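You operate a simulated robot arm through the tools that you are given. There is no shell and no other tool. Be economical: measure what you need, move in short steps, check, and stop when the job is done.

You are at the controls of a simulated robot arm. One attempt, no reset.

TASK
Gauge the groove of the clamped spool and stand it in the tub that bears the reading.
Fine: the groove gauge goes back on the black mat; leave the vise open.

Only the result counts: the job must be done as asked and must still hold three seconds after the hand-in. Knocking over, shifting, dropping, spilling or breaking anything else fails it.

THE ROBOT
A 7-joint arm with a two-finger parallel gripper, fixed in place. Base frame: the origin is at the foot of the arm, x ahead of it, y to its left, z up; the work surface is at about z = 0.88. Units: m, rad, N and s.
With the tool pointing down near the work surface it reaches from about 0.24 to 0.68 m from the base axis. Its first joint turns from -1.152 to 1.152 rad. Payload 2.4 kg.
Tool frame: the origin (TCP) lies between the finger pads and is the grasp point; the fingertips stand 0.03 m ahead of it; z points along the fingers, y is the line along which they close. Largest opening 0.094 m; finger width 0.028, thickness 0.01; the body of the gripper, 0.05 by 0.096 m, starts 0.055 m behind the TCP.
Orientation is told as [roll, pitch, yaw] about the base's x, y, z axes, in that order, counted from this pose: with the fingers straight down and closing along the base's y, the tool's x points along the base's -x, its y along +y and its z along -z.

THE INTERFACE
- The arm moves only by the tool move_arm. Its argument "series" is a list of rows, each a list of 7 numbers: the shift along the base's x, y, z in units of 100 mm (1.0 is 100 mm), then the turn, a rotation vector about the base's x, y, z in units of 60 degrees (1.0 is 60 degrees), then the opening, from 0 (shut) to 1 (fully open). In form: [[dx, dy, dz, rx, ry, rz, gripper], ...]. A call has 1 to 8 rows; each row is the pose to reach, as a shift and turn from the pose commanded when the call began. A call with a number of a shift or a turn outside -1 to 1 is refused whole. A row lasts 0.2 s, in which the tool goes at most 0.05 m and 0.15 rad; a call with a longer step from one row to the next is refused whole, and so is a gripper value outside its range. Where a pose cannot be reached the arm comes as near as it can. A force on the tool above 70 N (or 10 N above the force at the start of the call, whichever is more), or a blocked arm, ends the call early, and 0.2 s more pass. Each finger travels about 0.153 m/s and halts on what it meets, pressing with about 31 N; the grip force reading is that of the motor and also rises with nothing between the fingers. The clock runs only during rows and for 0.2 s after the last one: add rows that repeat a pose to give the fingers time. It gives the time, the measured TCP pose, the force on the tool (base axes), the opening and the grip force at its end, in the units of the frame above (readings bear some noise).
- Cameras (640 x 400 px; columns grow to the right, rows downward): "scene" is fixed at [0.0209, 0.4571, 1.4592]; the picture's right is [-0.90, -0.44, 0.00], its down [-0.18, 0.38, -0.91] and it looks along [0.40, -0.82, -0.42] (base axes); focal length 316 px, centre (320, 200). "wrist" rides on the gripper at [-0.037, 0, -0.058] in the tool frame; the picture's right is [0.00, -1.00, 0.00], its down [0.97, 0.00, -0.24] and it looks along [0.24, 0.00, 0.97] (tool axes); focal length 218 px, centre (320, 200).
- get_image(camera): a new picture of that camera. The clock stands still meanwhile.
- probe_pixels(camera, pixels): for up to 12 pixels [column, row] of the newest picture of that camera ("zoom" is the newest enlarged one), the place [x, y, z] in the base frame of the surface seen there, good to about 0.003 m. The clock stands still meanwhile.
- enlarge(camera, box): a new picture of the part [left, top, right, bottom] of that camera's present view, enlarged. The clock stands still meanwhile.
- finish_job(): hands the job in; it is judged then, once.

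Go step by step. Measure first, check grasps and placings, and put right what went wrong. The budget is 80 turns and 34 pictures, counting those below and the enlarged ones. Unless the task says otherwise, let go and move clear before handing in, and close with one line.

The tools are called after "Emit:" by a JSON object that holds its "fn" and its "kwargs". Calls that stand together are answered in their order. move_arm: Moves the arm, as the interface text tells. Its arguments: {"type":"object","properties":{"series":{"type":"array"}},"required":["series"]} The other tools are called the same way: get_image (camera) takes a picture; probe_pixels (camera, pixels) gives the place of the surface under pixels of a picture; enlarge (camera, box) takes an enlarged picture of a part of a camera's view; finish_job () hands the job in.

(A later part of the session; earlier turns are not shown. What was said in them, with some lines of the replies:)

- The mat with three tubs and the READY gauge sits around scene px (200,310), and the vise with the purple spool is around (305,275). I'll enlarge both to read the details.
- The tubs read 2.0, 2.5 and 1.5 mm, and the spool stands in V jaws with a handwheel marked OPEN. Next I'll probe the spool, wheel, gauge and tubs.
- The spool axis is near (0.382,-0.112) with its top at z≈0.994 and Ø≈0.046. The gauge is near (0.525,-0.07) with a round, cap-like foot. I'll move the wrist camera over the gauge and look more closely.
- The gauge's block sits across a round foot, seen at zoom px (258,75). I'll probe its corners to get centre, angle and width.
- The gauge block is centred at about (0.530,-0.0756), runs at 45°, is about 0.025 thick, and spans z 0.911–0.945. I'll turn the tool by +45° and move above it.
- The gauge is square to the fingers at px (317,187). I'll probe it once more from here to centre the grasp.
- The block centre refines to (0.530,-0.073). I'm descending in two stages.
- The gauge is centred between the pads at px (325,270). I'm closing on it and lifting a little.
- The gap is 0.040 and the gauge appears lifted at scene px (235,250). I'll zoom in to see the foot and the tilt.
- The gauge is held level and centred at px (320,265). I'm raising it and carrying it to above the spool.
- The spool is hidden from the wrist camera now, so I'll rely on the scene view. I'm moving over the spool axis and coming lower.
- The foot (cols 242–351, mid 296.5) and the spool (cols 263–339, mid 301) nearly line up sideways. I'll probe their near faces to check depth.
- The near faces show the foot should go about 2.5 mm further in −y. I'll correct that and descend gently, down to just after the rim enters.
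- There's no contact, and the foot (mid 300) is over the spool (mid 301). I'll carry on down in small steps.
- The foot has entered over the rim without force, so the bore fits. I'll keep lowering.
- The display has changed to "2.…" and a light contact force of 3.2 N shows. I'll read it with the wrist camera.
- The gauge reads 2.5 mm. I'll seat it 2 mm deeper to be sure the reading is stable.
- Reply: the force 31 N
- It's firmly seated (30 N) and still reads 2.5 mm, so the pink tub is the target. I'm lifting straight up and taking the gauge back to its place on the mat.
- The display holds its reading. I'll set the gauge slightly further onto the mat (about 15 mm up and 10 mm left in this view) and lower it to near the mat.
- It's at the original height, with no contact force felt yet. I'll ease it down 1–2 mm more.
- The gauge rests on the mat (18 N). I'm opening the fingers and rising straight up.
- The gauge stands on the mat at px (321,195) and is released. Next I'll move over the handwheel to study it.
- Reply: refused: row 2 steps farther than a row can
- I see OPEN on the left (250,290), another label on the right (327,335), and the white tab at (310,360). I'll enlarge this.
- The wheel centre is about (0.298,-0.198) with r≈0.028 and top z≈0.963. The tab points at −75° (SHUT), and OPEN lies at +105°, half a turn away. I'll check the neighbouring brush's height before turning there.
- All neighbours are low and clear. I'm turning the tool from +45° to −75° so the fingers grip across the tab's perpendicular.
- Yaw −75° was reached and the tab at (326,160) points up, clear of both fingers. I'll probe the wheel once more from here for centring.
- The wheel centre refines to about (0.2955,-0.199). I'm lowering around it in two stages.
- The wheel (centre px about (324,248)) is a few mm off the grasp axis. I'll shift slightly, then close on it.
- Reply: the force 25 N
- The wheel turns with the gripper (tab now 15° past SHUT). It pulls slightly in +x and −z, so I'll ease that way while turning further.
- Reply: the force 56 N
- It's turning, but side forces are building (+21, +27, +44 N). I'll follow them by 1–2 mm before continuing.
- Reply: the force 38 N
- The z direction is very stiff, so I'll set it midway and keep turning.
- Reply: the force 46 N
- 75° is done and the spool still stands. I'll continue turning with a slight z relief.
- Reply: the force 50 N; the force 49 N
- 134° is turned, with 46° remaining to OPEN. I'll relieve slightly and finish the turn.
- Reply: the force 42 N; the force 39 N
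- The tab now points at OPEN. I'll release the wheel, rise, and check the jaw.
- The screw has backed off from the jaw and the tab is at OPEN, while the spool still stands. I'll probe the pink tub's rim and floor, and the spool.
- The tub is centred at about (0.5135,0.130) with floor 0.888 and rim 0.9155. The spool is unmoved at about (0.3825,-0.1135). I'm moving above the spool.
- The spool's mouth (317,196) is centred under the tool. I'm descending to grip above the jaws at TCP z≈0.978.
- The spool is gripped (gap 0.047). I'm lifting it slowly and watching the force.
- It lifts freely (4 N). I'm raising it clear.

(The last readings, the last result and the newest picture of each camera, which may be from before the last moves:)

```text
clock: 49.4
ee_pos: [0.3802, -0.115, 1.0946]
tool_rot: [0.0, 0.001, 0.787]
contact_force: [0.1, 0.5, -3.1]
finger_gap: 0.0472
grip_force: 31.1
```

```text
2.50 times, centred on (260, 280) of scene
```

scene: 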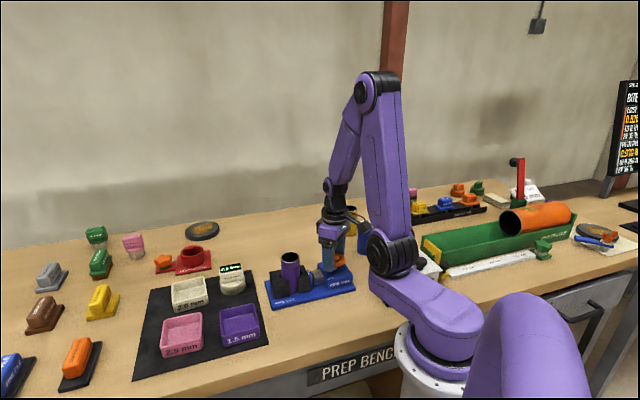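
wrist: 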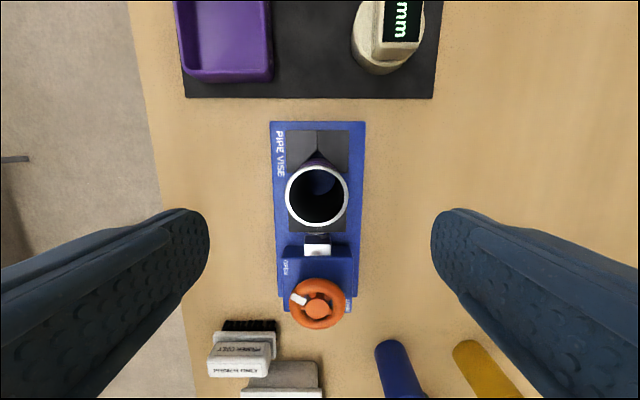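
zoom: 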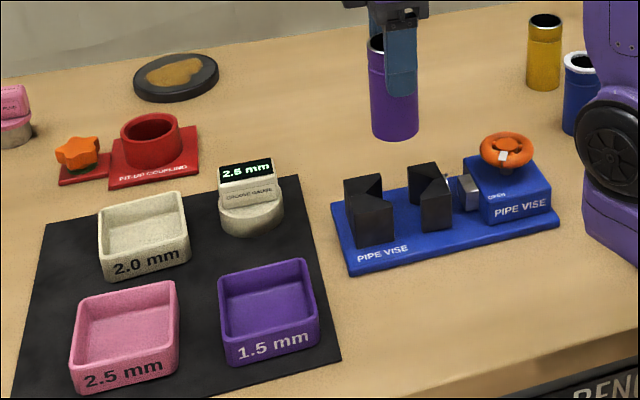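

The spool is out, upright, with the vise open behind it. I'll probe the spool's bottom edge and then carry it over the pink tub.

Emit:
{"fn": "probe_pixels", "kwargs": {"camera": "zoom", "pixels": [[395, 137], [395, 132], [385, 134], [405, 134], [390, 100]]}}

Emit:
{"fn": "move_arm", "kwargs": {"series": [[0.22, 0.4, 0, 0, 0, 0, 0], [0.44, 0.8, 0, 0, 0, 0, 0], [0.55, 1.0, 0, 0, 0, 0, 0], [0.55, 1.0, 0, 0, 0, 0, 0]]}}

Emit:
{"fn": "move_arm", "kwargs": {"series": [[0.22, 0.4, 0, 0, 0, 0, 0], [0.44, 0.8, 0, 0, 0, 0, 0], [0.55, 1.0, 0, 0, 0, 0, 0], [0.55, 1.0, 0, 0, 0, 0, 0]]}}

```text
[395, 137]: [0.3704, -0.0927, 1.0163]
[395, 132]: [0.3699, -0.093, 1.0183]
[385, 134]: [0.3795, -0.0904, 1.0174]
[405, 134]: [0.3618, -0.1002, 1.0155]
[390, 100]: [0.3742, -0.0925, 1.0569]
```

```text
clock: 50.4
ee_pos: [0.4368, -0.0124, 1.0935]
tool_rot: [-0.001, -0.002, 0.788]
contact_force: [-0.5, 0.1, -2.9]
finger_gap: 0.0469
grip_force: 31.4
```

```text
clock: 51.4
ee_pos: [0.4917, 0.0858, 1.0942]
tool_rot: [0.0, 0.0, 0.786]
contact_force: [-0.5, -0.5, -2.4]
finger_gap: 0.0469
grip_force: 31.0
```

The spool's bottom is about 0.081 below the TCP, so it should touch down at TCP≈0.969. I'm moving over the tub centre and partly down.

Emit:
{"fn": "move_arm", "kwargs": {"series": [[0.2, 0.4, 0, 0, 0, 0, 0], [0.22, 0.445, -0.1, 0, 0, 0, 0], [0.22, 0.445, -0.4, 0, 0, 0, 0], [0.22, 0.445, -0.7, 0, 0, 0, 0], [0.22, 0.445, -0.7, 0, 0, 0, 0]]}}

Emit:
{"fn": "enlarge", "kwargs": {"camera": "scene", "box": [130, 240, 270, 370]}}

```text
clock: 52.6
ee_pos: [0.5124, 0.1293, 1.0249]
tool_rot: [0.0, 0.001, 0.788]
contact_force: [0.7, -0.5, -3.4]
finger_gap: 0.0469
grip_force: 31.1
```

```text
3.08 times, centred on (200, 305) of scene
```

zoom: 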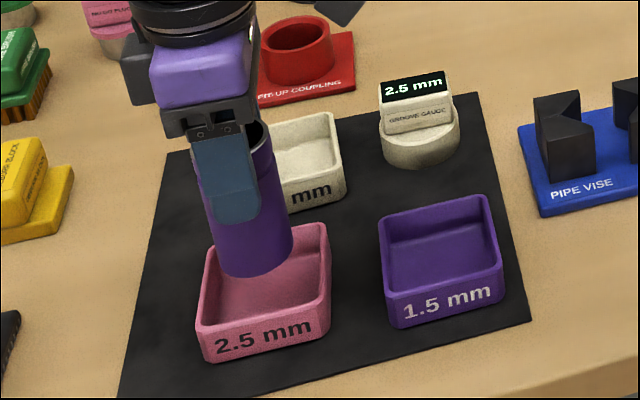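

The spool hangs above the pink tub's middle at zoom px (252,270). I'm lowering it to just above the floor, then gently to contact.

Emit:
{"fn": "move_arm", "kwargs": {"series": [[0, 0, -0.25, 0, 0, 0, 0], [0, 0, -0.4, 0, 0, 0, 0], [0, 0, -0.48, 0, 0, 0, 0], [0, 0, -0.52, 0, 0, 0, 0], [0, 0, -0.52, 0, 0, 0, 0]]}}

Emit:
{"fn": "move_arm", "kwargs": {"series": [[0, 0, -0.015, 0, 0, 0, 0], [0, 0, -0.03, 0, 0, 0, 0], [0, 0, -0.03, 0, 0, 0, 0]]}}

```text
clock: 53.8
ee_pos: [0.5139, 0.1322, 0.9729]
tool_rot: [-0.002, -0.005, 0.788]
contact_force: [-1.7, 0.7, 27.2]
finger_gap: 0.0467
grip_force: 30.8
```

```text
clock: 54.6
ee_pos: [0.5133, 0.1323, 0.9701]
tool_rot: [0.0, -0.004, 0.788]
contact_force: [2.2, 4.9, 27.7]
finger_gap: 0.047
grip_force: 31.0
```

There's 27 N of contact at the expected height. I'll look before letting go.

Emit:
{"fn": "enlarge", "kwargs": {"camera": "scene", "box": [140, 260, 260, 370]}}

```text
3.64 times, centred on (200, 315) of scene
```

zoom: 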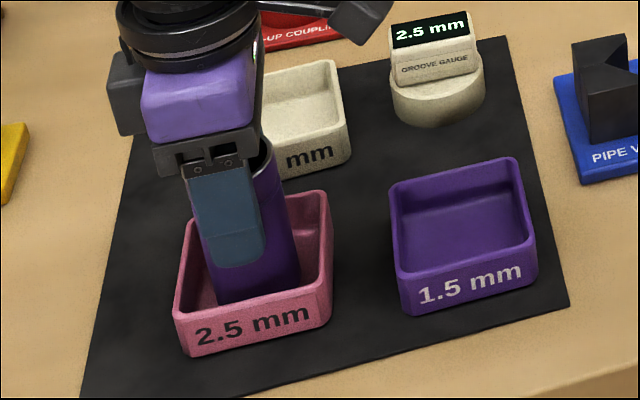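

The spool stands inside the pink tub on its floor. I'm easing the pressure, opening and rising straight up.

Emit:
{"fn": "move_arm", "kwargs": {"series": [[0, 0, 0.025, 0, 0, 0, 0], [0, 0, 0.025, 0, 0, 0, 0.8], [0, 0, 0.025, 0, 0, 0, 1], [0, 0, 0.025, 0, 0, 0, 1], [0, 0, 0.3, 0, 0, 0, 1], [0, 0, 0.7, 0, 0, 0, 1], [0, 0, 1.0, 0, 0, 0, 1], [0, 0, 1.0, 0, 0, 0, 1]]}}

Emit:
{"fn": "enlarge", "kwargs": {"camera": "scene", "box": [140, 220, 370, 370]}}

```text
clock: 56.4
ee_pos: [0.5135, 0.1316, 1.0694]
tool_rot: [-0.001, -0.001, 0.787]
contact_force: [0.7, -0.1, 0.5]
finger_gap: 0.0939
grip_force: 0.1
```

```text
2.67 times, centred on (255, 295) of scene
```

zoom: 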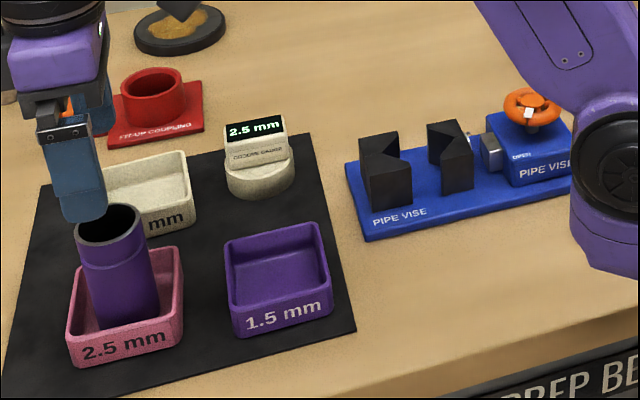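

The spool stands upright and free in the pink 2.5 mm tub at zoom px (120,265). The gauge is on the mat, the vise tab is at OPEN and the hand is clear, so I'm handing in.

Emit:
{"fn": "finish_job", "kwargs": {}}

```text
The job is handed in.
```

The groove gauged at 2.5 mm, so the spool now stands in the pink 2.5 mm tub; the gauge is back on the black mat and the vise is left open.
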